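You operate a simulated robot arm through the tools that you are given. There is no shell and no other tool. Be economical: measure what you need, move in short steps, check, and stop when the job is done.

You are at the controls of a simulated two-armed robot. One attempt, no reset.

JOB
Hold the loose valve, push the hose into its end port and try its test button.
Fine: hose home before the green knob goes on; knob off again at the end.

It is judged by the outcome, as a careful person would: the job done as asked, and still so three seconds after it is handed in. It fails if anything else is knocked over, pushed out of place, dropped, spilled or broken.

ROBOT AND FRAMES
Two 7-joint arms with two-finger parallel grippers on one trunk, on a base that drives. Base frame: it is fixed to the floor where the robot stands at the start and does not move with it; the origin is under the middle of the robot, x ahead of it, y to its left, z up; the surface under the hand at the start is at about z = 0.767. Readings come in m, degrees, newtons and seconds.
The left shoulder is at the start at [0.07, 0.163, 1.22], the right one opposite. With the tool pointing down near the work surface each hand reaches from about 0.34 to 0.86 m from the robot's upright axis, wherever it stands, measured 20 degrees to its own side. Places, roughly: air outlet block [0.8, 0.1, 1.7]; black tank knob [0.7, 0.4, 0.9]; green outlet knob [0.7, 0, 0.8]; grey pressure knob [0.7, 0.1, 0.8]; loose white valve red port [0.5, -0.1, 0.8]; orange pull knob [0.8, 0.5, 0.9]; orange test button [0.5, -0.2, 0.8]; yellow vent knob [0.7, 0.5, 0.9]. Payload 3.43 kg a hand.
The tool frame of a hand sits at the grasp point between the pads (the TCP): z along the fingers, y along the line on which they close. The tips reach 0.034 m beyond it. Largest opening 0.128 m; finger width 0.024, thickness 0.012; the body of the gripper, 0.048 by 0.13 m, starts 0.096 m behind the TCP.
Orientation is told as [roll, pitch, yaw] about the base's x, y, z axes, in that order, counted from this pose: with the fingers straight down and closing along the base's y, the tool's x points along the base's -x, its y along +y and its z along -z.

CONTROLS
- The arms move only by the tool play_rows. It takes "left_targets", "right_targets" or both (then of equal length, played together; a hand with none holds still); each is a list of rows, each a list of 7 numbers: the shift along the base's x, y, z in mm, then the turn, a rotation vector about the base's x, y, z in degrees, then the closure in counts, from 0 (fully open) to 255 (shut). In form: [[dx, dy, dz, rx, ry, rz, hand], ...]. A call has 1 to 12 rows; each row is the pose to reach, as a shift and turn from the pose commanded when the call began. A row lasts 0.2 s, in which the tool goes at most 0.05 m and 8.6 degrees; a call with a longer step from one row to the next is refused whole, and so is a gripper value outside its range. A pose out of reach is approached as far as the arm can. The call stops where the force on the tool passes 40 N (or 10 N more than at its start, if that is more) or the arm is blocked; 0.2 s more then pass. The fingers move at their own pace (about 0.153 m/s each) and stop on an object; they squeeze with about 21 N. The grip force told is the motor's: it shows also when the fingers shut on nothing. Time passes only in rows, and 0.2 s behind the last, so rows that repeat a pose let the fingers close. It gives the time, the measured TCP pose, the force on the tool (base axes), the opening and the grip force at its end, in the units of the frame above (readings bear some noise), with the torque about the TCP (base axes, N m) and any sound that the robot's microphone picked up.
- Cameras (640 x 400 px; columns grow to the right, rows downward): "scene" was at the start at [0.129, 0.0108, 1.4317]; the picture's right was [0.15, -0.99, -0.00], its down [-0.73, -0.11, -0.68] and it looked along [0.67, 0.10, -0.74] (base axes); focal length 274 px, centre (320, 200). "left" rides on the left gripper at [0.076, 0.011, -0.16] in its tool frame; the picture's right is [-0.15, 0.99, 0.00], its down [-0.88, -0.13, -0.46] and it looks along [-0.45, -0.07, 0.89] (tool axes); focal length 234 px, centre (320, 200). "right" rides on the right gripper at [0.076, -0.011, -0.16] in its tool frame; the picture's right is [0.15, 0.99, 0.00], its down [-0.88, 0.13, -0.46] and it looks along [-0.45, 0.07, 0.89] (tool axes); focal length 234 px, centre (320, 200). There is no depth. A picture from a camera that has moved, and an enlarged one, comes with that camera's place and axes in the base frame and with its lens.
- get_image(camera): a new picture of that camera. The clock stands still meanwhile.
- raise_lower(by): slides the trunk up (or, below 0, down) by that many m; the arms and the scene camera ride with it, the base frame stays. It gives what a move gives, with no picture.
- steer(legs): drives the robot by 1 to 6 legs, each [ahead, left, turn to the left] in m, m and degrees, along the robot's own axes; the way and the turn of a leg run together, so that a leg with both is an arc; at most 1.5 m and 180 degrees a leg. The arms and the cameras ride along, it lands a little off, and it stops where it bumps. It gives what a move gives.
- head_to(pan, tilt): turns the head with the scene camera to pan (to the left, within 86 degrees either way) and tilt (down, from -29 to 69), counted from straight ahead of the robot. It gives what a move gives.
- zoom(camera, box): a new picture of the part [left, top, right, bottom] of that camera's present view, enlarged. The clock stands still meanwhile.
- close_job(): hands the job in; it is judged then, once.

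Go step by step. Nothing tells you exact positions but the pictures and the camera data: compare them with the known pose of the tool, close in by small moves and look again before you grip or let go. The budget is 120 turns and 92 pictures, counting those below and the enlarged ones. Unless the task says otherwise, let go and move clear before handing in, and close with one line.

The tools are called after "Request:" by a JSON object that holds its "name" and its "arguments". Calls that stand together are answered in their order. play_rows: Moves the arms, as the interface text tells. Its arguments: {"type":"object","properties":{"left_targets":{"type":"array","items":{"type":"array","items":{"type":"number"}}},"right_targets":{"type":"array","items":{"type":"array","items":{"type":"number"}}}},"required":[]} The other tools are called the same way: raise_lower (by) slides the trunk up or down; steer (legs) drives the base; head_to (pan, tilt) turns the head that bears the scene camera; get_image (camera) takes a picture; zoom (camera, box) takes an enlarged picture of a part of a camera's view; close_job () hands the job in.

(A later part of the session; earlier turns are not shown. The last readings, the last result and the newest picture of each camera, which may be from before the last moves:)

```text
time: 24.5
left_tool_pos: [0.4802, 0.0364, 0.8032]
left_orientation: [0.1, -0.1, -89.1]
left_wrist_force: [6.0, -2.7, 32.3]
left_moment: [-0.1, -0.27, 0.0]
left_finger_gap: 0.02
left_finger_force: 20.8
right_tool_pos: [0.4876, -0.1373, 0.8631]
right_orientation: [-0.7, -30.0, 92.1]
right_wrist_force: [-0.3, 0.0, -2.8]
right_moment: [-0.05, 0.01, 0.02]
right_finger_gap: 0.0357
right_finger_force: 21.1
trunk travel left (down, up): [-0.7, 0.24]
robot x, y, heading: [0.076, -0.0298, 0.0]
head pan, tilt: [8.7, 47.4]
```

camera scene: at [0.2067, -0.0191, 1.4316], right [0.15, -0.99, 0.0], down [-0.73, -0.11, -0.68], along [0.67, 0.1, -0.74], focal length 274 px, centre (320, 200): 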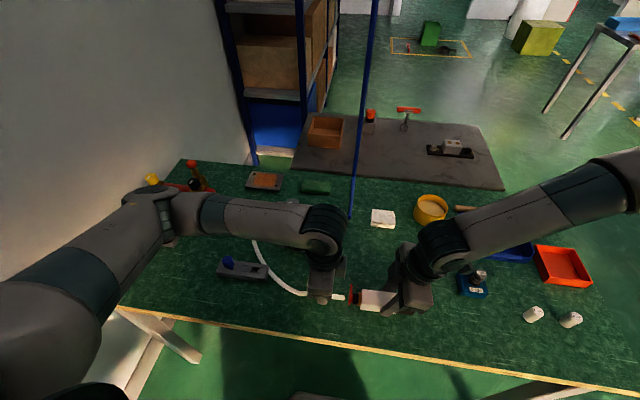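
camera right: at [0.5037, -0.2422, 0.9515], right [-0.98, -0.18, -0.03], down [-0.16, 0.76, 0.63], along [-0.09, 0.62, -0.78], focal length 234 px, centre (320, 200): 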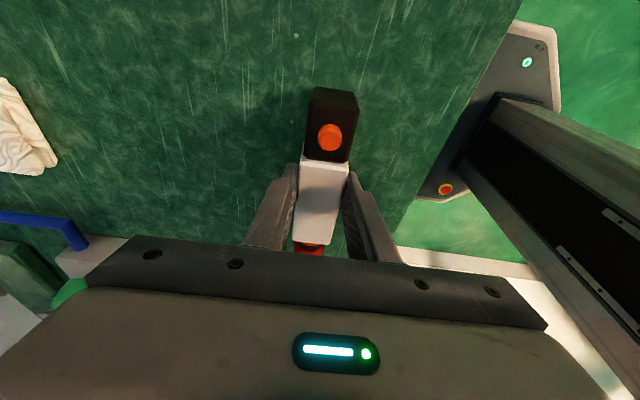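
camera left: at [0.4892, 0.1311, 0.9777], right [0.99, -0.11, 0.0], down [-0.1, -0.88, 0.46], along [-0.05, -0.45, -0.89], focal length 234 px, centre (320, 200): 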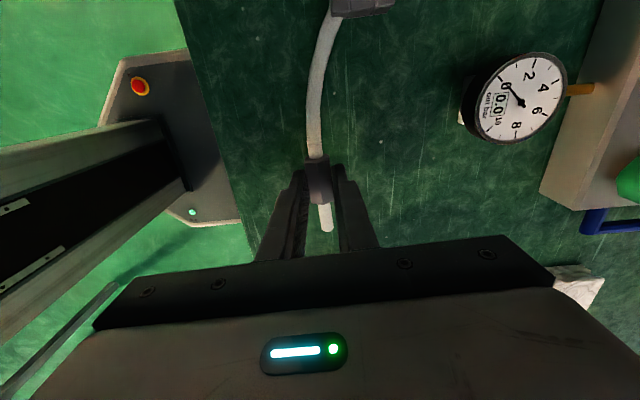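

Hose collar bottoms at the bench, so hose axis there is z≈0.777 and is now flat. I'll set the valve flat on the bench again and then lift the hose 10 mm and compare.

Request:
{"name": "play_rows", "arguments": {"right_targets": [[0, 0, -10, -6, 0, 0, 255], [0, 0, -25, -12, 0, 0, 255], [0, 0, -40, -18, 0, 0, 255], [0, 0, -48, -18, 0, 0, 255], [0, 0, -52, -18, 0, 0, 255], [0, 0, -52, -18, 0, 0, 255]], "left_targets": [[0, 0, 0, 0, 0, 0, 255], [0, 0, 0, 0, 0, 0, 255], [0, 0, 0, 0, 0, 0, 255], [0, 0, 4, 0, 0, 0, 255], [0, 0, 8, 0, 0, 0, 255], [0, 0, 10, 0, 0, 0, 255]]}}

Request:
{"name": "zoom", "arguments": {"camera": "scene", "box": [310, 275, 380, 325]}}

Request:
{"name": "zoom", "arguments": {"camera": "left", "box": [240, 120, 400, 250]}}

```text
time: 25.9
left_tool_pos: [0.4798, 0.0388, 0.8125]
left_orientation: [-0.1, 0.1, -89.1]
left_wrist_force: [0.1, 0.3, -0.5]
left_moment: [-0.01, -0.02, 0.03]
left_finger_gap: 0.0199
left_finger_force: 21.2
right_tool_pos: [0.4869, -0.1375, 0.8087]
right_orientation: [0.0, -12.0, 92.0]
right_wrist_force: [4.1, -7.4, 15.4]
right_moment: [0.15, 0.04, -0.02]
right_finger_gap: 0.0358
right_finger_force: 20.9
trunk travel left (down, up): [-0.7, 0.24]
robot x, y, heading: [0.08, -0.0328, 0.1]
head pan, tilt: [8.7, 47.4]
```

```text
8.00 times, centred on (345, 300) of scene
camera zoom: at [0.2063, -0.0199, 1.4317], right [0.15, -0.99, 0.0], down [-0.73, -0.11, -0.68], along [0.67, 0.1, -0.74], focal length 2188 px, centre (120, -600)
```

zoom: 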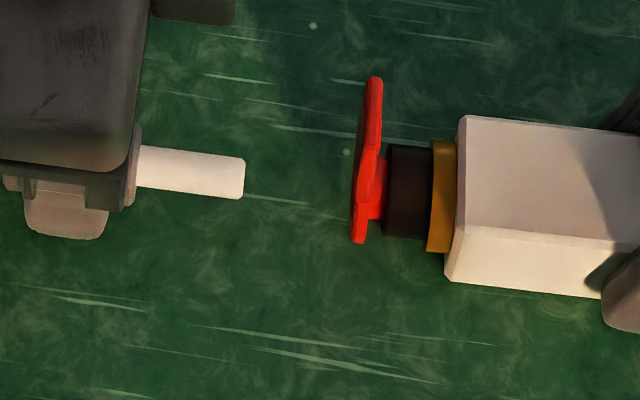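

```text
3.08 times, centred on (320, 185) of left
camera zoom: at [0.4911, 0.113, 0.9715], right [0.99, -0.13, 0.0], down [-0.11, -0.88, 0.45], along [-0.06, -0.45, -0.89], focal length 720 px, centre (320, 246)
```

zoom: 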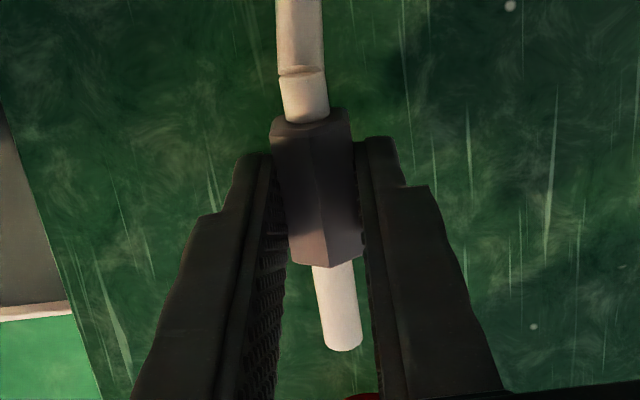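

The hose now sits level; best estimate is that it needs +1.6 mm x and −1.7 mm z. Applying that and approaching to a few mm inside the ring.

Request:
{"name": "play_rows", "arguments": {"left_targets": [[1.6, 0, -1.7, 0, 0, 0, 255], [1.8, -12, -1.7, 0, 0, 0, 255], [2.0, -24, -1.7, 0, 0, 0, 255], [2.1, -31, -1.7, 0, 0, 0, 255], [2.2, -36, -1.7, 0, 0, 0, 255], [2.2, -39, -1.7, 0, 0, 0, 255]], "right_targets": [[0, 0, 1, 0, 0, 0, 255], [0, 0, 1, 0, 0, 0, 255], [0, 0, 1, 0, 0, 0, 255], [0, 0, 1, 0, 0, 0, 255], [0, 0, 1, 0, 0, 0, 255], [0, 0, 1, 0, 0, 0, 255]]}}

Request:
{"name": "zoom", "arguments": {"camera": "scene", "box": [310, 275, 380, 325]}}

```text
time: 27.3
left_tool_pos: [0.4839, -0.002, 0.811]
left_orientation: [0.1, 0.0, -89.1]
left_wrist_force: [0.2, 0.6, -0.9]
left_moment: [0.01, 0.01, -0.01]
left_finger_gap: 0.0197
left_finger_force: 21.0
right_tool_pos: [0.4869, -0.1364, 0.8083]
right_orientation: [0.0, -12.0, 92.1]
right_wrist_force: [4.8, -6.5, 8.3]
right_moment: [-0.43, -0.33, -0.08]
right_finger_gap: 0.0355
right_finger_force: 21.5
trunk travel left (down, up): [-0.7, 0.24]
robot x, y, heading: [0.0793, -0.027, 0.3]
head pan, tilt: [8.7, 47.4]
```

```text
8.00 times, centred on (345, 300) of scene
camera zoom: at [0.2067, -0.02, 1.4316], right [0.15, -0.99, 0.0], down [-0.73, -0.11, -0.68], along [0.67, 0.1, -0.74], focal length 2188 px, centre (120, -600)
```

zoom: 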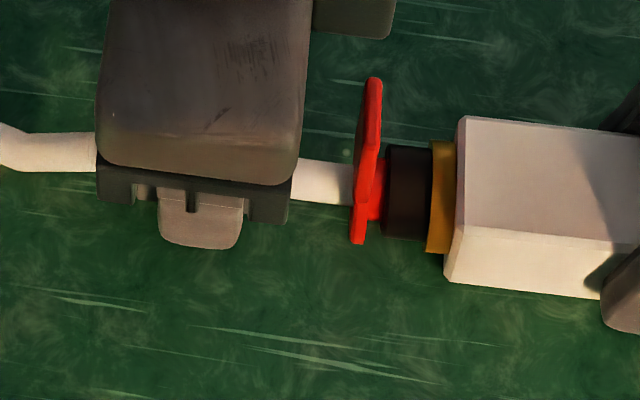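

No force yet and the tip seems to be entering. Pushing on in 3 mm steps.

Request:
{"name": "play_rows", "arguments": {"left_targets": [[0.1, -3, 0, 0, 0, 0, 255], [0.2, -6, 0, 0, 0, 0, 255], [0.3, -9, 0, 0, 0, 0, 255], [0.3, -9, 0, 0, 0, 0, 255]]}}

Request:
{"name": "zoom", "arguments": {"camera": "scene", "box": [310, 275, 380, 325]}}

```text
time: 28.3
left_tool_pos: [0.4827, -0.0096, 0.8114]
left_orientation: [0.0, 0.1, -89.1]
left_wrist_force: [0.5, -0.2, -0.5]
left_moment: [0.01, 0.02, 0.01]
left_finger_gap: 0.0197
left_finger_force: 21.1
right_tool_pos: [0.4861, -0.1364, 0.808]
right_orientation: [0.1, -12.0, 92.0]
right_wrist_force: [1.4, -3.2, 1.4]
right_moment: [0.1, -0.07, -0.11]
right_finger_gap: 0.0358
right_finger_force: 20.7
trunk travel left (down, up): [-0.7, 0.24]
robot x, y, heading: [0.0799, -0.0285, -0.0]
head pan, tilt: [8.7, 47.4]
```

```text
8.00 times, centred on (345, 300) of scene
camera zoom: at [0.2066, -0.0196, 1.4316], right [0.15, -0.99, 0.0], down [-0.73, -0.11, -0.68], along [0.67, 0.1, -0.74], focal length 2188 px, centre (120, -600)
```

zoom: 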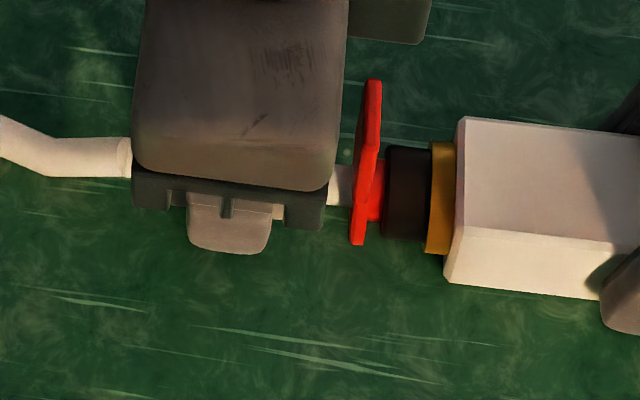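

It is entering freely. Continuing gently, watching force and sound.

Request:
{"name": "play_rows", "arguments": {"left_targets": [[0.1, -3, 0, 0, 0, 0, 255], [0.2, -6, 0, 0, 0, 0, 255], [0.3, -9, 0, 0, 0, 0, 255], [0.3, -9, 0, 0, 0, 0, 255]]}}

Request:
{"name": "zoom", "arguments": {"camera": "scene", "box": [310, 275, 380, 325]}}

```text
time: 29.3
left_tool_pos: [0.4836, -0.0199, 0.8118]
left_orientation: [0.0, 0.0, -89.0]
left_wrist_force: [0.2, -0.4, -0.2]
left_moment: [0.0, 0.01, -0.01]
left_finger_gap: 0.0199
left_finger_force: 20.9
right_tool_pos: [0.4868, -0.1369, 0.8074]
right_orientation: [0.0, -11.8, 92.0]
right_wrist_force: [-1.0, 0.6, -1.5]
right_moment: [0.01, -0.01, 0.02]
right_finger_gap: 0.0356
right_finger_force: 20.9
trunk travel left (down, up): [-0.7, 0.24]
robot x, y, heading: [0.0762, -0.0282, 0.2]
head pan, tilt: [8.7, 47.4]
```

```text
8.00 times, centred on (345, 300) of scene
camera zoom: at [0.2067, -0.0193, 1.4316], right [0.15, -0.99, 0.0], down [-0.73, -0.11, -0.68], along [0.67, 0.1, -0.74], focal length 2188 px, centre (120, -600)
```

zoom: 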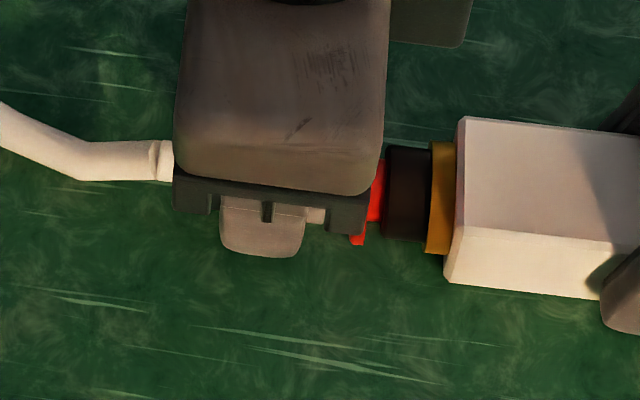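

Request:
{"name": "play_rows", "arguments": {"left_targets": [[0.1, -2, 0, 0, 0, 0, 255], [0.2, -4, 0, 0, 0, 0, 255], [0.2, -4, 0, 0, 0, 0, 255]]}}

Request:
{"name": "play_rows", "arguments": {"left_targets": [[0.1, -1.5, 0, 0, 0, 0, 255], [0.2, -3, 0, 0, 0, 0, 255], [0.2, -3, 0, 0, 0, 0, 255]]}}

Request:
{"name": "zoom", "arguments": {"camera": "scene", "box": [310, 275, 380, 325]}}

```text
time: 30.1
left_tool_pos: [0.4843, -0.0235, 0.8105]
left_orientation: [0.0, 0.0, -89.1]
left_wrist_force: [-2.1, 10.6, 4.3]
left_moment: [0.02, 0.07, -0.09]
left_finger_gap: 0.0199
left_finger_force: 21.2
right_tool_pos: [0.4875, -0.1367, 0.8083]
right_orientation: [0.0, -11.9, 91.9]
right_wrist_force: [1.6, -8.1, -2.1]
right_moment: [-0.09, 0.01, -0.06]
right_finger_gap: 0.0359
right_finger_force: 21.6
trunk travel left (down, up): [-0.7, 0.24]
robot x, y, heading: [0.0743, -0.0297, 0.2]
head pan, tilt: [8.7, 47.4]
```

```text
time: 30.9
left_tool_pos: [0.4836, -0.0239, 0.8118]
left_orientation: [0.0, 0.1, -89.0]
left_wrist_force: [-2.8, 22.1, 4.6]
left_moment: [0.28, 0.04, -0.1]
left_finger_gap: 0.02
left_finger_force: 20.7
right_tool_pos: [0.4873, -0.1358, 0.8079]
right_orientation: [0.0, -11.9, 91.9]
right_wrist_force: [2.6, -17.5, -0.1]
right_moment: [-0.12, -0.02, -0.21]
right_finger_gap: 0.0361
right_finger_force: 21.2
trunk travel left (down, up): [-0.7, 0.24]
robot x, y, heading: [0.078, -0.0332, 0.1]
head pan, tilt: [8.7, 47.4]
```

```text
8.00 times, centred on (345, 300) of scene
camera zoom: at [0.2062, -0.0185, 1.4317], right [0.15, -0.99, 0.0], down [-0.73, -0.11, -0.68], along [0.67, 0.1, -0.74], focal length 2188 px, centre (120, -600)
```

zoom: 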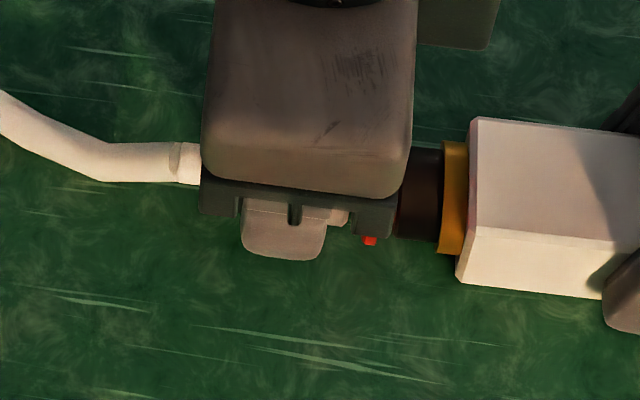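

Resistance rose to ~20 N and the valve slipped ~4 mm in the right grip. Testing with a light tug whether the hose has locked.

Request:
{"name": "play_rows", "arguments": {"left_targets": [[0, 2, 0, 0, 0, 0, 255], [0, 4, 0, 0, 0, 0, 255], [0, 5, 0, 0, 0, 0, 255], [0, 5, 0, 0, 0, 0, 255]]}}

Request:
{"name": "zoom", "arguments": {"camera": "scene", "box": [310, 275, 380, 325]}}

```text
time: 31.9
left_tool_pos: [0.4843, -0.0245, 0.8113]
left_orientation: [-0.1, -0.3, -89.3]
left_wrist_force: [-3.5, -7.6, -0.9]
left_moment: [-0.16, 0.09, -0.19]
left_finger_gap: 0.0201
left_finger_force: 20.9
right_tool_pos: [0.4867, -0.1353, 0.8092]
right_orientation: [-0.1, -12.1, 92.0]
right_wrist_force: [3.9, 6.8, -2.8]
right_moment: [0.16, -0.07, -0.27]
right_finger_gap: 0.0359
right_finger_force: 21.0
trunk travel left (down, up): [-0.7, 0.24]
robot x, y, heading: [0.0793, -0.0272, 0.1]
head pan, tilt: [8.7, 47.4]
```

```text
8.00 times, centred on (345, 300) of scene
camera zoom: at [0.2068, -0.0195, 1.4316], right [0.15, -0.99, 0.0], down [-0.73, -0.11, -0.68], along [0.67, 0.1, -0.74], focal length 2188 px, centre (120, -600)
```

zoom: 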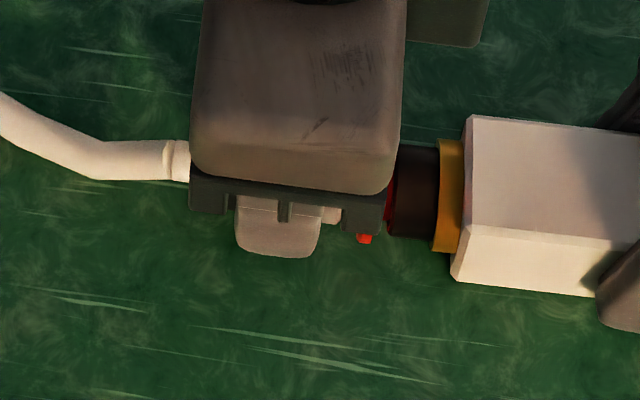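

The tug held at 7.6 N. Pushing once more, firmly, to verify it bottoms out (comparing collar-to-body distance).

Request:
{"name": "play_rows", "arguments": {"left_targets": [[0, -2, 0, 0, 0, 0, 255], [0, -4, 0, 0, 0, 0, 255], [0, -6, 0, 0, 0, 0, 255], [0, -7.5, 0, 0, 0, 0, 255], [0, -7.5, 0, 0, 0, 0, 255]], "right_targets": [[0, 0, 0, 0, 0, 0, 255], [0, 1, 0, 0, 0, 0, 255], [0, 2, 0, 0, 0, 0, 255], [0, 2, 0, 0, 0, 0, 255], [0, 2, 0, 0, 0, 0, 255]]}}

Request:
{"name": "zoom", "arguments": {"camera": "scene", "box": [310, 275, 380, 325]}}

Request:
{"name": "zoom", "arguments": {"camera": "left", "box": [240, 120, 400, 250]}}

```text
time: 33.1
left_tool_pos: [0.4836, -0.028, 0.8098]
left_orientation: [-0.2, 0.1, -89.0]
left_wrist_force: [-3.3, 22.2, 4.2]
left_moment: [0.32, 0.09, -0.08]
left_finger_gap: 0.0201
left_finger_force: 20.6
right_tool_pos: [0.4873, -0.1345, 0.8095]
right_orientation: [0.1, -11.9, 91.8]
right_wrist_force: [3.9, -17.1, -0.1]
right_moment: [-0.13, -0.34, -0.2]
right_finger_gap: 0.0363
right_finger_force: 20.6
trunk travel left (down, up): [-0.7, 0.24]
robot x, y, heading: [0.0783, -0.0297, 0.0]
head pan, tilt: [8.7, 47.4]
```

```text
8.00 times, centred on (345, 300) of scene
camera zoom: at [0.2064, -0.0186, 1.4316], right [0.15, -0.99, 0.0], down [-0.73, -0.11, -0.68], along [0.67, 0.1, -0.74], focal length 2188 px, centre (120, -600)
```

zoom: 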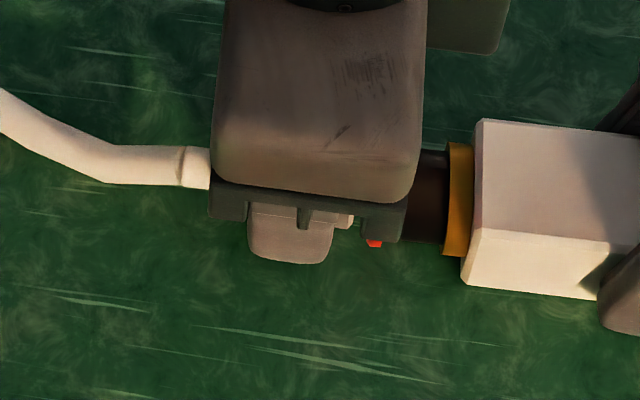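

```text
3.08 times, centred on (320, 185) of left
camera zoom: at [0.4948, 0.0475, 0.9693], right [0.99, -0.13, 0.0], down [-0.11, -0.88, 0.45], along [-0.06, -0.45, -0.89], focal length 720 px, centre (320, 246)
```

zoom: 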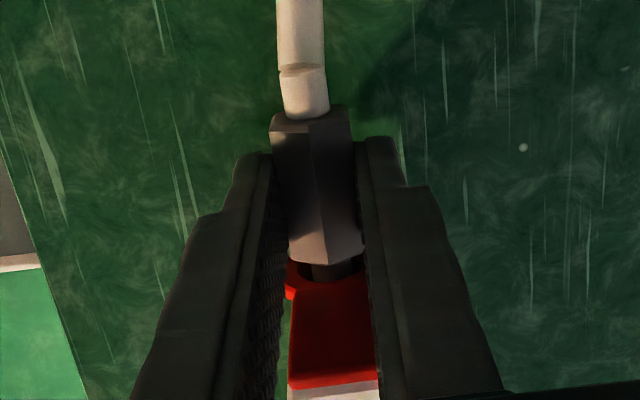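

No click, and the valve slips in the right grip at ~20 N, so I can't be sure it's home. I'll regrip with the right fingers on the narrower black end, behind the white body's shoulder, so it can't slip back.

Request:
{"name": "play_rows", "arguments": {"left_targets": [[0, 2, 0, 0, 0, 0, 255], [0, 3, 0, 0, 0, 0, 255], [0, 3, 0, 0, 0, 0, 255], [0, 3, 0, 0, 0, 0, 255], [0, 3, 0, 0, 0, 0, 255], [0, 3, 0, 0, 0, 0, 255]], "right_targets": [[0, 0, 0, 0, 0, 0, 255], [0, 0, 0, 0, 0, 0, 160], [0, 0, 0, 0, 0, 0, 140], [1, -20, 0, 0, 0, 0, 140], [1.8, -52, 0, 0, 0, 0, 140], [1.8, -52, 0, 0, 0, 0, 140]]}}

Request:
{"name": "get_image", "arguments": {"camera": "right"}}

Request:
{"name": "zoom", "arguments": {"camera": "scene", "box": [320, 265, 420, 335]}}

```text
time: 34.5
left_tool_pos: [0.4836, -0.0248, 0.8105]
left_orientation: [0.0, 0.0, -89.1]
left_wrist_force: [0.3, 1.2, -1.7]
left_moment: [0.11, -0.01, 0.04]
left_finger_gap: 0.0197
left_finger_force: 20.8
right_tool_pos: [0.4881, -0.1865, 0.8082]
right_orientation: [0.2, -12.0, 92.1]
right_wrist_force: [-0.2, -0.3, 0.5]
right_moment: [0.03, 0.01, -0.02]
right_finger_gap: 0.0575
right_finger_force: 0.1
trunk travel left (down, up): [-0.7, 0.24]
robot x, y, heading: [0.0743, -0.0273, 0.1]
head pan, tilt: [8.7, 47.4]
```

```text
46 pictures are left
camera right: at [0.5036, -0.2925, 0.9492], right [-0.98, -0.18, -0.03], down [-0.16, 0.76, 0.63], along [-0.09, 0.62, -0.78], focal length 234 px, centre (320, 200)
```

right: 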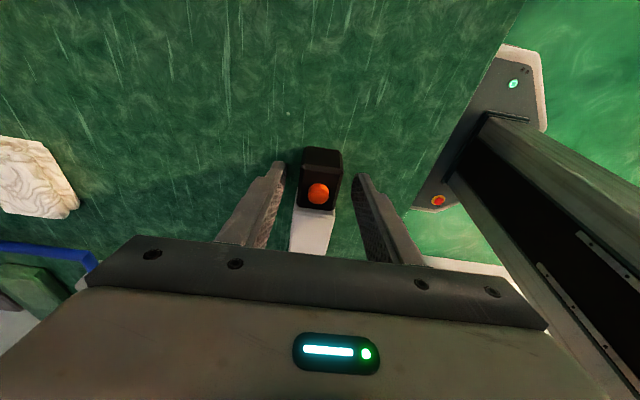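

```text
5.71 times, centred on (370, 300) of scene
camera zoom: at [0.2071, -0.0193, 1.4316], right [0.15, -0.99, 0.0], down [-0.73, -0.11, -0.68], along [0.67, 0.1, -0.74], focal length 1563 px, centre (34, -371)
```

zoom: 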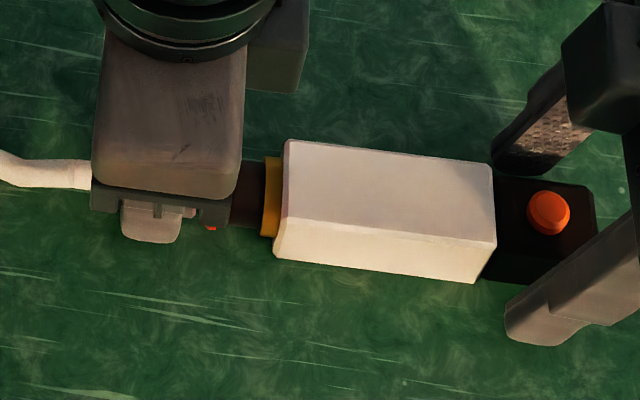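

Fingers are beside the black end, just behind the shoulder. Closing, then pushing the two hands together.

Request:
{"name": "play_rows", "arguments": {"right_targets": [[0, 0, 0, 0, 0, 0, 170], [0, 0, 0, 0, 0, 0, 190], [0, 0, 0, 0, 0, 0, 220], [0, 0, 0, 0, 0, 0, 255], [0, 0, 0, 0, 0, 0, 255]]}}

Request:
{"name": "zoom", "arguments": {"camera": "scene", "box": [320, 265, 420, 335]}}

```text
time: 35.7
left_tool_pos: [0.4825, -0.0265, 0.8109]
left_orientation: [-0.1, 0.0, -89.2]
left_wrist_force: [-3.6, -0.4, -2.0]
left_moment: [0.13, 0.08, -0.18]
left_finger_gap: 0.0201
left_finger_force: 20.8
right_tool_pos: [0.4862, -0.1855, 0.8082]
right_orientation: [0.0, -11.8, 91.9]
right_wrist_force: [4.1, 0.5, 0.4]
right_moment: [0.04, -0.12, -0.47]
right_finger_gap: 0.0322
right_finger_force: 21.4
trunk travel left (down, up): [-0.7, 0.24]
robot x, y, heading: [0.0803, -0.0295, 0.1]
head pan, tilt: [8.7, 47.4]
```

```text
5.71 times, centred on (370, 300) of scene
camera zoom: at [0.2067, -0.0194, 1.4317], right [0.15, -0.99, 0.0], down [-0.73, -0.11, -0.68], along [0.67, 0.1, -0.74], focal length 1563 px, centre (34, -371)
```

zoom: 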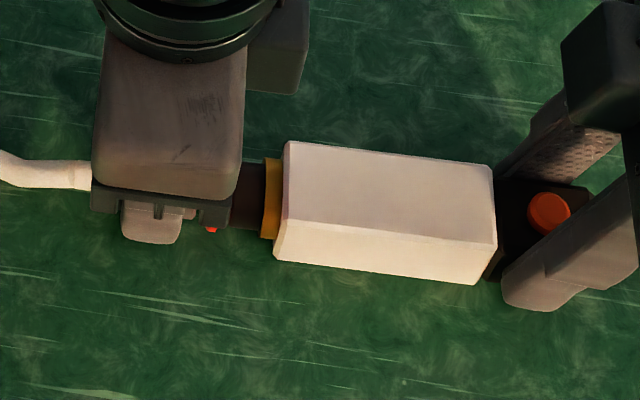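

Black end gripped (32 mm, so ~2 mm shoulder). Now squeezing together.

Request:
{"name": "play_rows", "arguments": {"left_targets": [[0, 0, 0, 0, 0, 0, 255], [0, -1, 0, 0, 0, 0, 255], [0, -2.5, 0, 0, 0, 0, 255], [0, -4, 0, 0, 0, 0, 255], [0, -4, 0, 0, 0, 0, 255]], "right_targets": [[0, 2, 0, 0, 0, 0, 255], [0, 4, 0, 0, 0, 0, 255], [0, 6, 0, 0, 0, 0, 255], [0, 7, 0, 0, 0, 0, 255], [0, 7, 0, 0, 0, 0, 255]]}}

Request:
{"name": "zoom", "arguments": {"camera": "scene", "box": [320, 265, 420, 335]}}

```text
time: 36.9
left_tool_pos: [0.4846, -0.0292, 0.8102]
left_orientation: [0.0, 0.3, -88.9]
left_wrist_force: [-5.3, 31.0, 0.2]
left_moment: [0.68, 0.09, -0.22]
left_finger_gap: 0.0203
left_finger_force: 20.5
right_tool_pos: [0.4885, -0.1815, 0.8079]
right_orientation: [0.0, -11.5, 91.9]
right_wrist_force: [4.5, -31.7, -0.8]
right_moment: [-0.82, -0.13, -0.42]
right_finger_gap: 0.0323
right_finger_force: 20.4
trunk travel left (down, up): [-0.7, 0.24]
robot x, y, heading: [0.075, -0.0274, 0.3]
head pan, tilt: [8.7, 47.4]
```

```text
5.71 times, centred on (370, 300) of scene
camera zoom: at [0.2068, -0.0193, 1.4316], right [0.15, -0.99, 0.0], down [-0.73, -0.11, -0.68], along [0.67, 0.1, -0.74], focal length 1563 px, centre (34, -371)
```

zoom: 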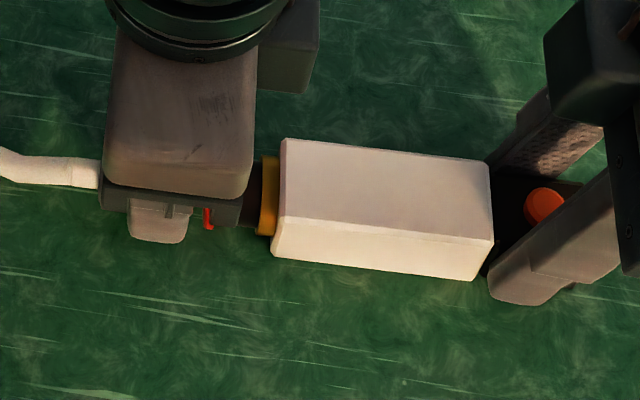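

Hose advanced several mm more at 31 N. Checking with the left camera.

Request:
{"name": "zoom", "arguments": {"camera": "left", "box": [240, 120, 400, 250]}}

Request:
{"name": "zoom", "arguments": {"camera": "scene", "box": [325, 285, 375, 315]}}

```text
3.08 times, centred on (320, 185) of left
camera zoom: at [0.4963, 0.0458, 0.9691], right [0.99, -0.13, 0.0], down [-0.11, -0.89, 0.45], along [-0.06, -0.45, -0.89], focal length 720 px, centre (320, 246)
```

zoom: 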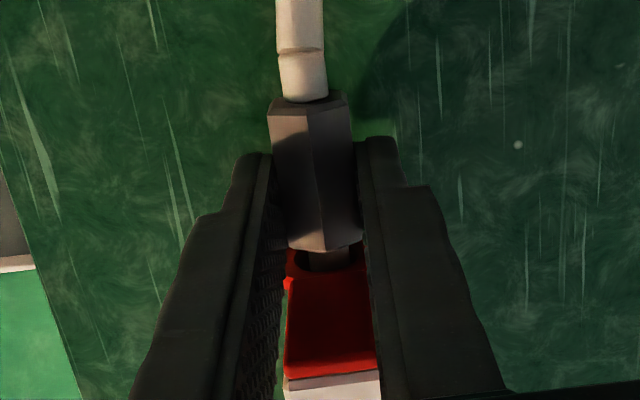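

```text
12.80 times, centred on (350, 300) of scene
camera zoom: at [0.2068, -0.0193, 1.4316], right [0.15, -0.99, 0.0], down [-0.73, -0.11, -0.68], along [0.67, 0.1, -0.74], focal length 3500 px, centre (-64, -1080)
```

zoom: 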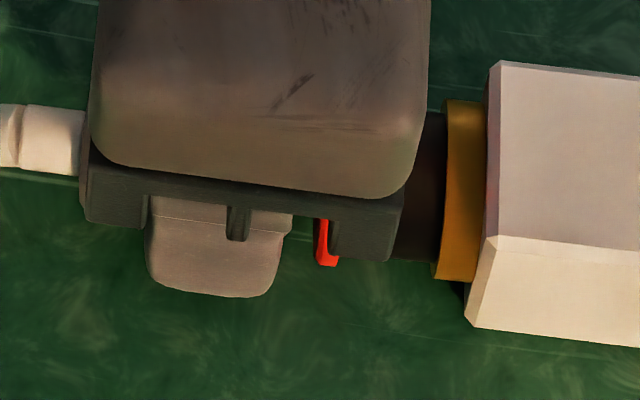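

The collar slid back in the left fingers instead: the hose won't go further at 31 N, so it looks bottomed. A firmer tug will tell if it is locked.

Request:
{"name": "play_rows", "arguments": {"left_targets": [[0, 2, 0, 0, 0, 0, 255], [0, 4, 0, 0, 0, 0, 255], [0, 6, 0, 0, 0, 0, 255], [0, 8, 0, 0, 0, 0, 255], [0, 8, 0, 0, 0, 0, 255]]}}

Request:
{"name": "zoom", "arguments": {"camera": "left", "box": [240, 120, 400, 250]}}

```text
time: 38.1
left_tool_pos: [0.4844, -0.0244, 0.8113]
left_orientation: [0.1, -0.3, -89.2]
left_wrist_force: [-3.5, -12.1, 1.7]
left_moment: [-0.38, 0.08, -0.13]
left_finger_gap: 0.0199
left_finger_force: 21.1
right_tool_pos: [0.4884, -0.1767, 0.8102]
right_orientation: [-0.1, -12.3, 92.1]
right_wrist_force: [3.4, 12.3, -3.8]
right_moment: [-0.16, -0.12, -0.42]
right_finger_gap: 0.0322
right_finger_force: 21.5
trunk travel left (down, up): [-0.7, 0.24]
robot x, y, heading: [0.0791, -0.0253, -0.2]
head pan, tilt: [8.7, 47.4]
```

```text
3.08 times, centred on (320, 185) of left
camera zoom: at [0.4956, 0.0518, 0.9692], right [0.99, -0.13, 0.0], down [-0.12, -0.88, 0.46], along [-0.06, -0.46, -0.89], focal length 720 px, centre (320, 246)
```

zoom: 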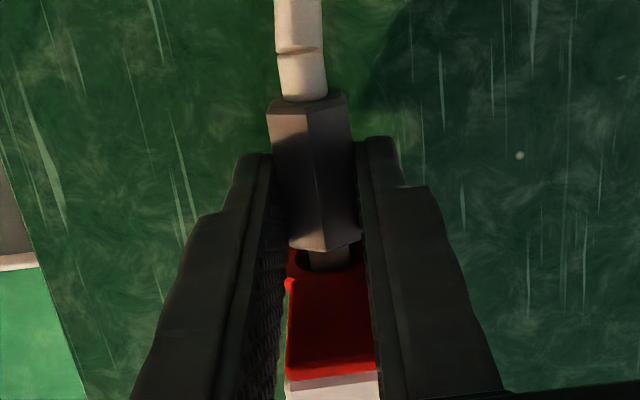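

Held firmly at 12 N with no movement: the hose is locked home. Now relaxing, settling the valve on the bench, releasing the collar and raising the left hand.

Request:
{"name": "play_rows", "arguments": {"left_targets": [[0, -3, 0, 0, 0, 0, 255], [0, -4, 0, 0, 0, 0, 255], [0, -4, 0, 0, 0, 0, 200], [0, -4, 0, 0, 0, 0, 130], [0, -4, 0, 0, 0, 0, 130], [0, -4, 20, 0, 0, 0, 130], [0, -4, 60, 0, 0, 0, 130], [0, 10, 100, 0, 0, 0, 100], [0, 40, 140, 0, 0, 0, 60], [0, 60, 160, 0, 0, 0, 60], [0, 60, 160, 0, 0, 0, 60]], "right_targets": [[0, 0, -1, 0, 0, 0, 255], [0, 0, -2, 0, 0, 0, 255], [0, 0, -2, 0, 0, 0, 255], [0, 0, -2, 0, 0, 0, 255], [0, 0, -2, 0, 0, 0, 255], [0, 0, -2, 0, 0, 0, 255], [0, 0, -2, 0, 0, 0, 255], [0, 0, -2, 0, 0, 0, 255], [0, 0, -2, 0, 0, 0, 255], [0, 0, -2, 0, 0, 0, 255], [0, 0, -2, 0, 0, 0, 255]]}}

Request:
{"name": "get_image", "arguments": {"camera": "left"}}

Request:
{"name": "zoom", "arguments": {"camera": "scene", "box": [230, 180, 420, 320]}}

```text
time: 40.5
left_tool_pos: [0.4861, 0.0375, 0.9709]
left_orientation: [0.0, 0.0, -89.1]
left_wrist_force: [0.3, -0.6, -0.6]
left_moment: [-0.01, -0.03, 0.0]
left_finger_gap: 0.0979
left_finger_force: 0.0
right_tool_pos: [0.4899, -0.1789, 0.808]
right_orientation: [-0.1, -11.9, 92.0]
right_wrist_force: [6.5, 6.5, 12.2]
right_moment: [-0.03, -0.21, -0.03]
right_finger_gap: 0.032
right_finger_force: 21.1
trunk travel left (down, up): [-0.7, 0.24]
robot x, y, heading: [0.0787, -0.0331, 0.1]
head pan, tilt: [8.7, 47.4]
```

```text
39 pictures are left
camera left: at [0.498, 0.1137, 1.1305], right [0.99, -0.13, 0.0], down [-0.12, -0.88, 0.46], along [-0.06, -0.45, -0.89], focal length 234 px, centre (320, 200)
```

left: 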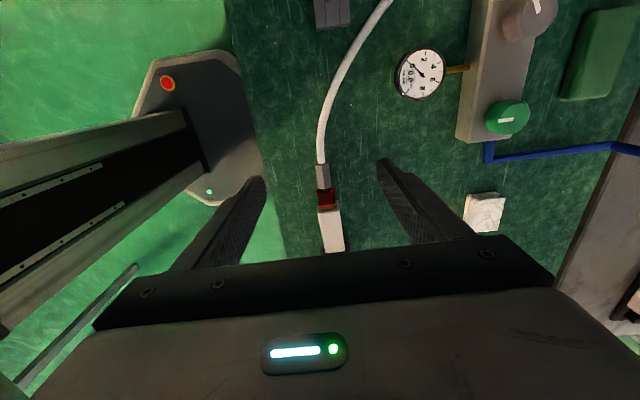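

```text
2.86 times, centred on (325, 250) of scene
camera zoom: at [0.2065, -0.0181, 1.4317], right [0.15, -0.99, 0.0], down [-0.73, -0.11, -0.68], along [0.67, 0.1, -0.74], focal length 781 px, centre (306, 57)
```

zoom: 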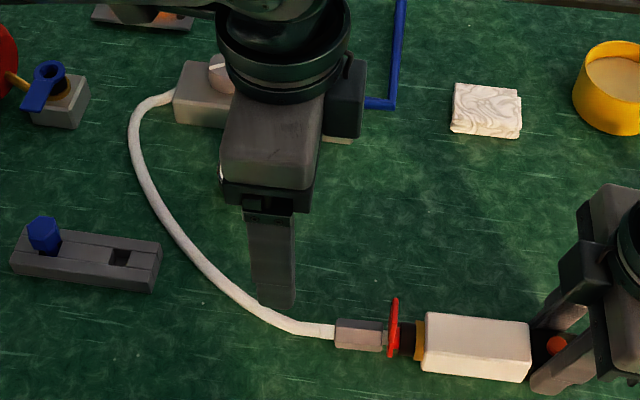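

The hose stays in with the valve held by the right hand. Now the left hand goes to above the green knob, about [0.708,0.045,0.842].

Request:
{"name": "play_rows", "arguments": {"left_targets": [[37, 1, 0, 0, 0, 7.3, 60], [74, 2, 0, 0, 0, 14.6, 60], [111, 4, -5, 0, 0, 22, 60], [148, 5, -10, 0, 0, 29.3, 60], [185, 6, -20, 0, 0, 36.6, 60], [222, 7, -30, 0, 0, 44, 60], [222, 7, -30, 0, 0, 44, 60]]}}

Request:
{"name": "get_image", "arguments": {"camera": "left"}}

Request:
{"name": "get_image", "arguments": {"camera": "scene"}}

```text
time: 42.1
left_tool_pos: [0.7094, 0.0447, 0.9415]
left_orientation: [0.0, 0.0, -45.0]
left_wrist_force: [0.0, -0.4, -0.1]
left_moment: [-0.01, -0.02, 0.01]
left_finger_gap: 0.0977
left_finger_force: 0.0
right_tool_pos: [0.4892, -0.1772, 0.8077]
right_orientation: [0.0, -12.0, 92.0]
right_wrist_force: [6.0, 5.1, 12.6]
right_moment: [0.17, -0.14, -0.12]
right_finger_gap: 0.0318
right_finger_force: 21.1
trunk travel left (down, up): [-0.7, 0.24]
robot x, y, heading: [0.0748, -0.0328, 0.0]
head pan, tilt: [8.7, 47.4]
```

```text
37 pictures are left
camera left: at [0.6641, 0.1053, 1.1015], right [0.8, 0.6, 0.0], down [0.53, -0.71, 0.46], along [0.27, -0.37, -0.89], focal length 234 px, centre (320, 200)
```

left: 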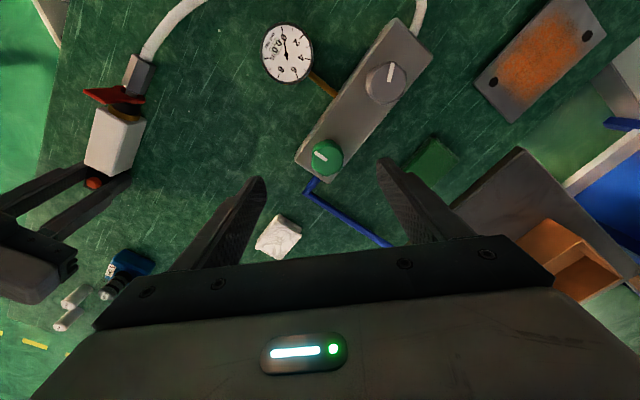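

```text
36 pictures are left
camera scene: at [0.2063, -0.0185, 1.4317], right [0.15, -0.99, 0.0], down [-0.73, -0.11, -0.68], along [0.67, 0.1, -0.74], focal length 274 px, centre (320, 200)
```

scene: 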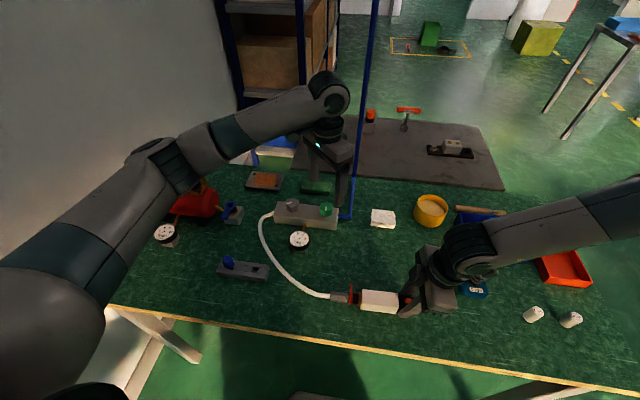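

Knob centre ≈ [0.711,0.046]. Lowering around it.

Request:
{"name": "play_rows", "arguments": {"left_targets": [[2, 1, -35, 0, 0, 0, 60], [2, 1, -60, 0, 0, 0, 60], [2, 1, -78, 0, 0, 0, 60], [2, 1, -78, 0, 0, 0, 130], [2, 1, -78, 0, 0, 0, 130]]}}

Request:
{"name": "get_image", "arguments": {"camera": "left"}}

Request:
{"name": "zoom", "arguments": {"camera": "scene", "box": [260, 150, 380, 250]}}

```text
time: 43.3
left_tool_pos: [0.708, 0.0464, 0.8634]
left_orientation: [0.0, 0.0, -45.1]
left_wrist_force: [0.4, 1.0, 0.0]
left_moment: [0.01, 0.01, 0.04]
left_finger_gap: 0.0625
left_finger_force: 0.0
right_tool_pos: [0.4888, -0.1778, 0.8083]
right_orientation: [-0.1, -12.0, 92.0]
right_wrist_force: [4.2, 4.4, 8.6]
right_moment: [0.09, -0.13, -0.1]
right_finger_gap: 0.0321
right_finger_force: 21.5
trunk travel left (down, up): [-0.7, 0.24]
robot x, y, heading: [0.0812, -0.0309, -0.1]
head pan, tilt: [8.7, 47.4]
```

```text
35 pictures are left
camera left: at [0.6636, 0.1079, 1.023], right [0.8, 0.59, 0.0], down [0.53, -0.72, 0.46], along [0.27, -0.37, -0.89], focal length 234 px, centre (320, 200)
```

left: 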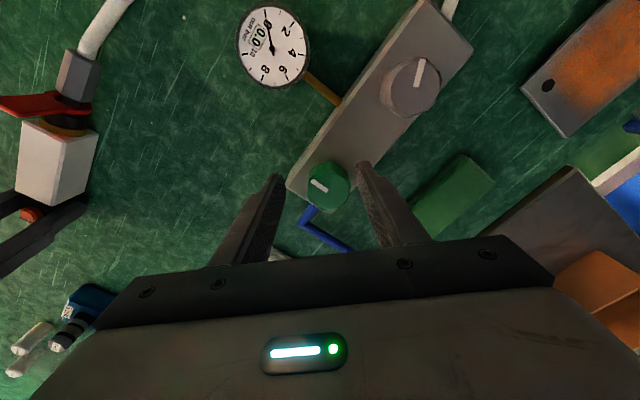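

```text
4.00 times, centred on (320, 200) of scene
camera zoom: at [0.2064, -0.0185, 1.4317], right [0.15, -0.99, 0.0], down [-0.73, -0.11, -0.68], along [0.67, 0.1, -0.74], focal length 1094 px, centre (320, 200)
```

zoom: 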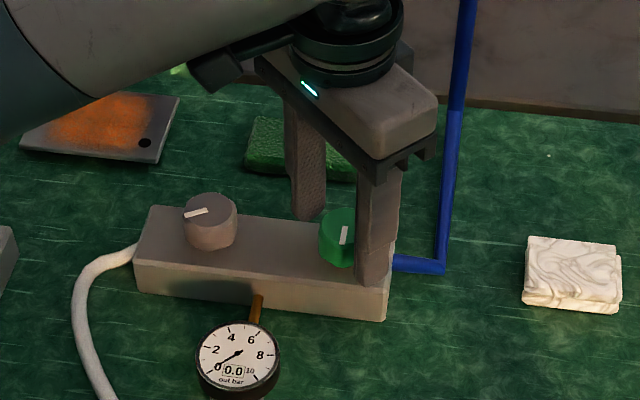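

Fingers flank the knob. Lowering 4 mm and closing on it.

Request:
{"name": "play_rows", "arguments": {"left_targets": [[0, 0, -4, 0, 0, 0, 150], [0, 0, -4, 0, 0, 0, 170], [0, 0, -4, 0, 0, 0, 190], [0, 0, -4, 0, 0, 0, 220], [0, 0, -4, 0, 0, 0, 255], [0, 0, -4, 0, 0, 0, 255]]}}

Request:
{"name": "get_image", "arguments": {"camera": "left"}}

```text
time: 44.7
left_tool_pos: [0.7109, 0.0506, 0.8594]
left_orientation: [0.3, 0.0, -44.5]
left_wrist_force: [4.9, 2.2, -0.9]
left_moment: [-0.24, -0.08, 0.06]
left_finger_gap: 0.0385
left_finger_force: 45.0
right_tool_pos: [0.4887, -0.1779, 0.8074]
right_orientation: [0.0, -12.0, 92.0]
right_wrist_force: [-0.8, 3.9, 5.6]
right_moment: [-0.22, 0.07, -0.01]
right_finger_gap: 0.032
right_finger_force: 20.8
trunk travel left (down, up): [-0.7, 0.24]
robot x, y, heading: [0.081, -0.0319, 0.2]
head pan, tilt: [8.7, 47.4]
stopped in row 6 (left hand): the force on the tool passed its limit at 41 N (the readings are from after the stop); the commanded pose is now the measured one
```

```text
33 pictures are left
camera left: at [0.6655, 0.1116, 1.0199], right [0.8, 0.6, 0.01], down [0.53, -0.71, 0.46], along [0.28, -0.36, -0.89], focal length 234 px, centre (320, 200)
```

left: 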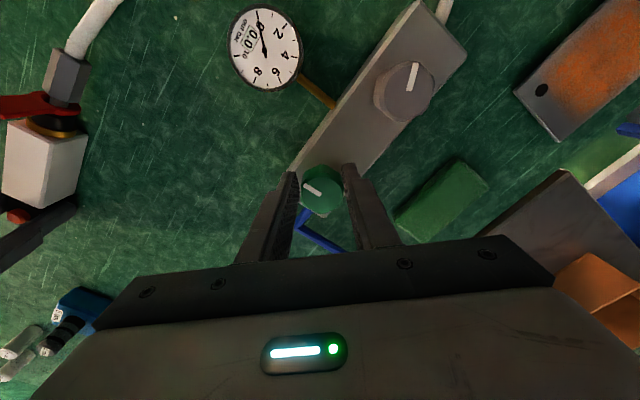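

The hand centred itself on the knob at [0.711,0.0506]. Trying a small counter-clockwise turn.

Request:
{"name": "play_rows", "arguments": {"left_targets": [[0, 0, 0, 0, 0, 6, 255], [0, 0, 0, 0, 0, 12, 255], [0, 0, 0, 0, 0, 18, 255], [0, 0, 0, 0, 0, 18, 255]]}}

Request:
{"name": "get_image", "arguments": {"camera": "left"}}

```text
time: 45.7
left_tool_pos: [0.7092, 0.0484, 0.8618]
left_orientation: [0.4, 0.0, -26.8]
left_wrist_force: [-7.6, -7.8, -4.4]
left_moment: [-1.07, -0.36, -0.13]
left_finger_gap: 0.0387
left_finger_force: 44.9
right_tool_pos: [0.4882, -0.1794, 0.8073]
right_orientation: [0.1, -11.8, 91.9]
right_wrist_force: [2.7, 3.9, 3.0]
right_moment: [-0.14, -0.14, 0.06]
right_finger_gap: 0.032
right_finger_force: 20.8
trunk travel left (down, up): [-0.7, 0.24]
robot x, y, heading: [0.0792, -0.0325, -0.0]
head pan, tilt: [8.7, 47.4]
```

```text
32 pictures are left
camera left: at [0.6475, 0.0917, 1.0199], right [0.58, 0.82, 0.01], down [0.73, -0.52, 0.46], along [0.37, -0.26, -0.89], focal length 234 px, centre (320, 200)
```

left: 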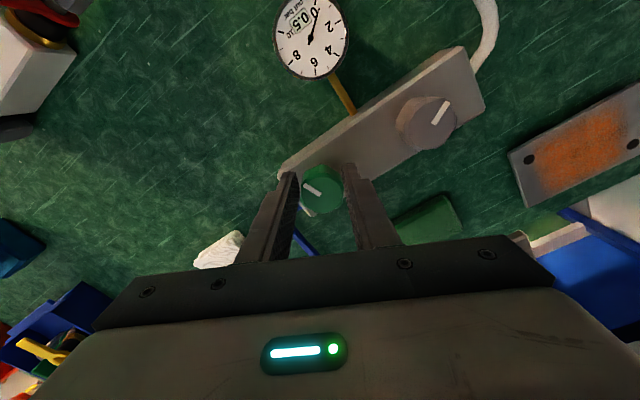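

The gauge responds (0.5): counter-clockwise opens. Continuing the turn.

Request:
{"name": "play_rows", "arguments": {"left_targets": [[0, 0, 0, 0, 0, 7, 255], [0, 0, 0, 0, 0, 14, 255], [0, 0, 0, 0, 0, 21, 255], [0, 0, 0, 0, 0, 28, 255], [0, 0, 0, 0, 0, 36, 255], [0, 0, 0, 0, 0, 36, 255]]}}

Request:
{"name": "get_image", "arguments": {"camera": "left"}}

```text
time: 46.7
left_tool_pos: [0.7087, 0.0436, 0.8607]
left_orientation: [-0.2, 0.2, 0.9]
left_wrist_force: [-0.4, -7.9, 0.0]
left_moment: [0.47, -0.2, -0.07]
left_finger_gap: 0.0385
left_finger_force: 45.1
right_tool_pos: [0.4881, -0.1788, 0.8075]
right_orientation: [0.2, -11.9, 91.8]
right_wrist_force: [0.5, -0.4, -0.3]
right_moment: [-0.19, 0.0, 0.01]
right_finger_gap: 0.0322
right_finger_force: 20.9
trunk travel left (down, up): [-0.7, 0.24]
robot x, y, heading: [0.0773, -0.0346, -0.1]
head pan, tilt: [8.7, 47.4]
stopped in row 5 (left hand): the force on the tool passed its limit at 42 N (the readings are from after the stop); the commanded pose is now the measured one
```

```text
31 pictures are left
camera left: at [0.6338, 0.0532, 1.02], right [0.13, 0.99, 0.0], down [0.88, -0.12, 0.45], along [0.45, -0.06, -0.89], focal length 234 px, centre (320, 200)
```

left: 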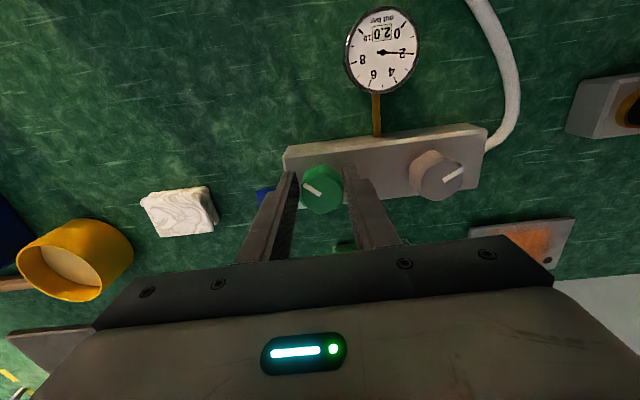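

Gauge at 2.0 after half of a quarter turn; a lateral offset tripped the force limit. Continuing with the centre shifted slightly.

Request:
{"name": "play_rows", "arguments": {"left_targets": [[2, 0, 0, 0, 0, 6, 255], [4, 0, 0, 0, 0, 12, 255], [5, 0, 0, 0, 0, 18, 255], [6, 0, 0, 0, 0, 24, 255], [6, 0, 0, 0, 0, 24, 255]]}}

Request:
{"name": "get_image", "arguments": {"camera": "left"}}

```text
time: 48.0
left_tool_pos: [0.7113, 0.0397, 0.8607]
left_orientation: [-0.2, 0.6, 24.5]
left_wrist_force: [-5.9, -9.1, 7.9]
left_moment: [0.51, 0.43, -0.02]
left_finger_gap: 0.0387
left_finger_force: 45.0
right_tool_pos: [0.4866, -0.1815, 0.8081]
right_orientation: [0.1, -11.9, 91.8]
right_wrist_force: [0.9, -0.2, 0.7]
right_moment: [-0.21, 0.01, 0.02]
right_finger_gap: 0.0322
right_finger_force: 20.9
trunk travel left (down, up): [-0.7, 0.24]
robot x, y, heading: [0.0764, -0.0302, -0.1]
head pan, tilt: [8.7, 47.4]
stopped in row 5 (left hand): the force on the tool passed its limit at 40 N (the readings are from after the stop); the commanded pose is now the measured one
```

```text
30 pictures are left
camera left: at [0.6396, 0.019, 1.0207], right [-0.28, 0.96, 0.0], down [0.86, 0.25, 0.45], along [0.43, 0.12, -0.89], focal length 234 px, centre (320, 200)
```

left: 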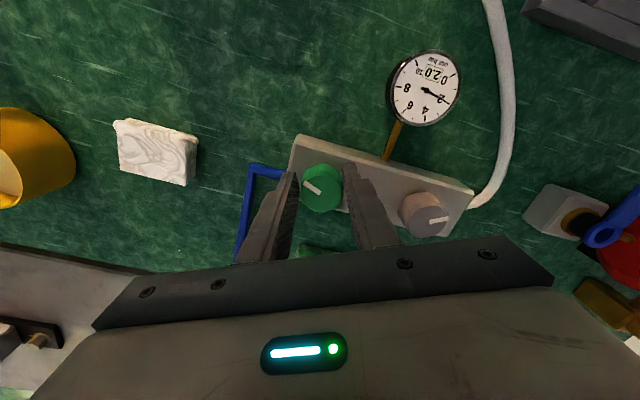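

Gauge steady at 2.0 bar. Finishing the quarter turn with centring correction.

Request:
{"name": "play_rows", "arguments": {"left_targets": [[1, 1, 0, 0, 0, 5, 255], [2, 1.5, 0, 0, 0, 10, 255], [2.5, 1.5, 0, 0, 0, 15, 255], [2.5, 1.5, 0, 0, 0, 20, 255], [2.5, 1.5, 0, 0, 0, 20, 255]]}}

Request:
{"name": "get_image", "arguments": {"camera": "left"}}

```text
time: 49.2
left_tool_pos: [0.7125, 0.0363, 0.8607]
left_orientation: [-0.2, 0.7, 44.5]
left_wrist_force: [-16.5, -33.4, 6.3]
left_moment: [-0.77, 0.15, -0.14]
left_finger_gap: 0.0385
left_finger_force: 45.0
right_tool_pos: [0.4856, -0.1815, 0.8067]
right_orientation: [0.0, -12.2, 91.8]
right_wrist_force: [-0.2, -0.5, -0.1]
right_moment: [-0.17, -0.03, 0.01]
right_finger_gap: 0.0321
right_finger_force: 20.7
trunk travel left (down, up): [-0.7, 0.24]
robot x, y, heading: [0.0766, -0.0315, -0.2]
head pan, tilt: [8.7, 47.4]
```

```text
29 pictures are left
camera left: at [0.6529, -0.0074, 1.0207], right [-0.59, 0.81, 0.0], down [0.72, 0.53, 0.45], along [0.36, 0.26, -0.89], focal length 234 px, centre (320, 200)
```

left: 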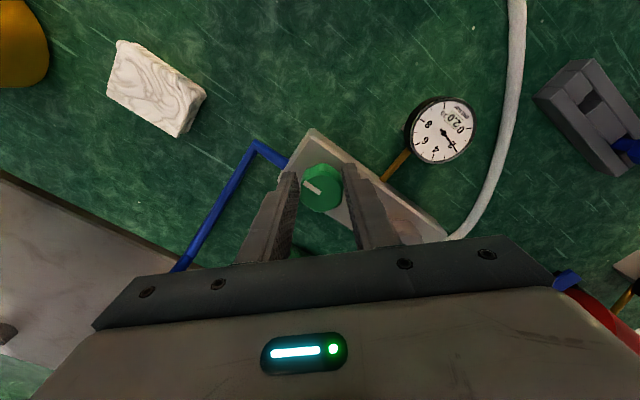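

Knob is a quarter turn open, 2.0 bar steady. Relaxing, releasing the knob and rising clear.

Request:
{"name": "play_rows", "arguments": {"left_targets": [[-1, -2, 0, 0, 0, 0, 255], [-1.5, -3.5, 0, 0, 0, 0, 230], [-1.5, -3.5, 0, 0, 0, 0, 150], [-1.5, -3.5, 0, 0, 0, 0, 120], [-1.5, -3.5, 20, 0, 0, 0, 120], [-1.5, -3.5, 60, 0, 0, 0, 120], [-1.5, -3.5, 105, 0, 0, 0, 120], [-1.5, -3.5, 120, 0, 0, 0, 120]]}}

Request:
{"name": "get_image", "arguments": {"camera": "left"}}

```text
time: 51.0
left_tool_pos: [0.7146, 0.0386, 0.9781]
left_orientation: [0.0, 0.6, 44.8]
left_wrist_force: [0.1, 0.6, -0.6]
left_moment: [0.05, 0.01, 0.01]
left_finger_gap: 0.0676
left_finger_force: 0.1
right_tool_pos: [0.4872, -0.1795, 0.8072]
right_orientation: [0.2, -11.9, 91.8]
right_wrist_force: [0.4, -0.3, -0.8]
right_moment: [-0.18, -0.01, 0.0]
right_finger_gap: 0.0321
right_finger_force: 21.0
trunk travel left (down, up): [-0.7, 0.24]
robot x, y, heading: [0.0751, -0.0316, 0.0]
head pan, tilt: [8.7, 47.4]
```

```text
28 pictures are left
camera left: at [0.6545, -0.0063, 1.1378], right [-0.59, 0.81, 0.0], down [0.72, 0.53, 0.45], along [0.36, 0.26, -0.89], focal length 234 px, centre (320, 200)
```

left: 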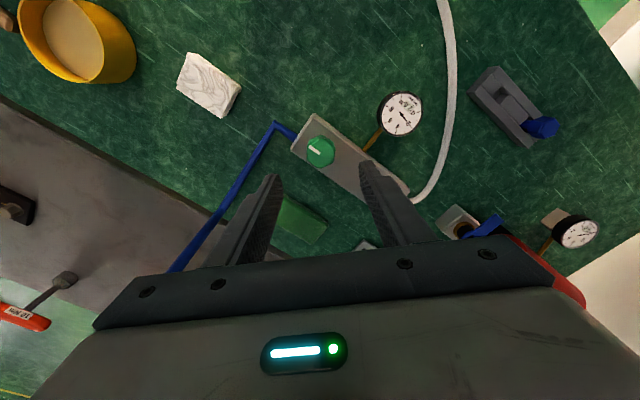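

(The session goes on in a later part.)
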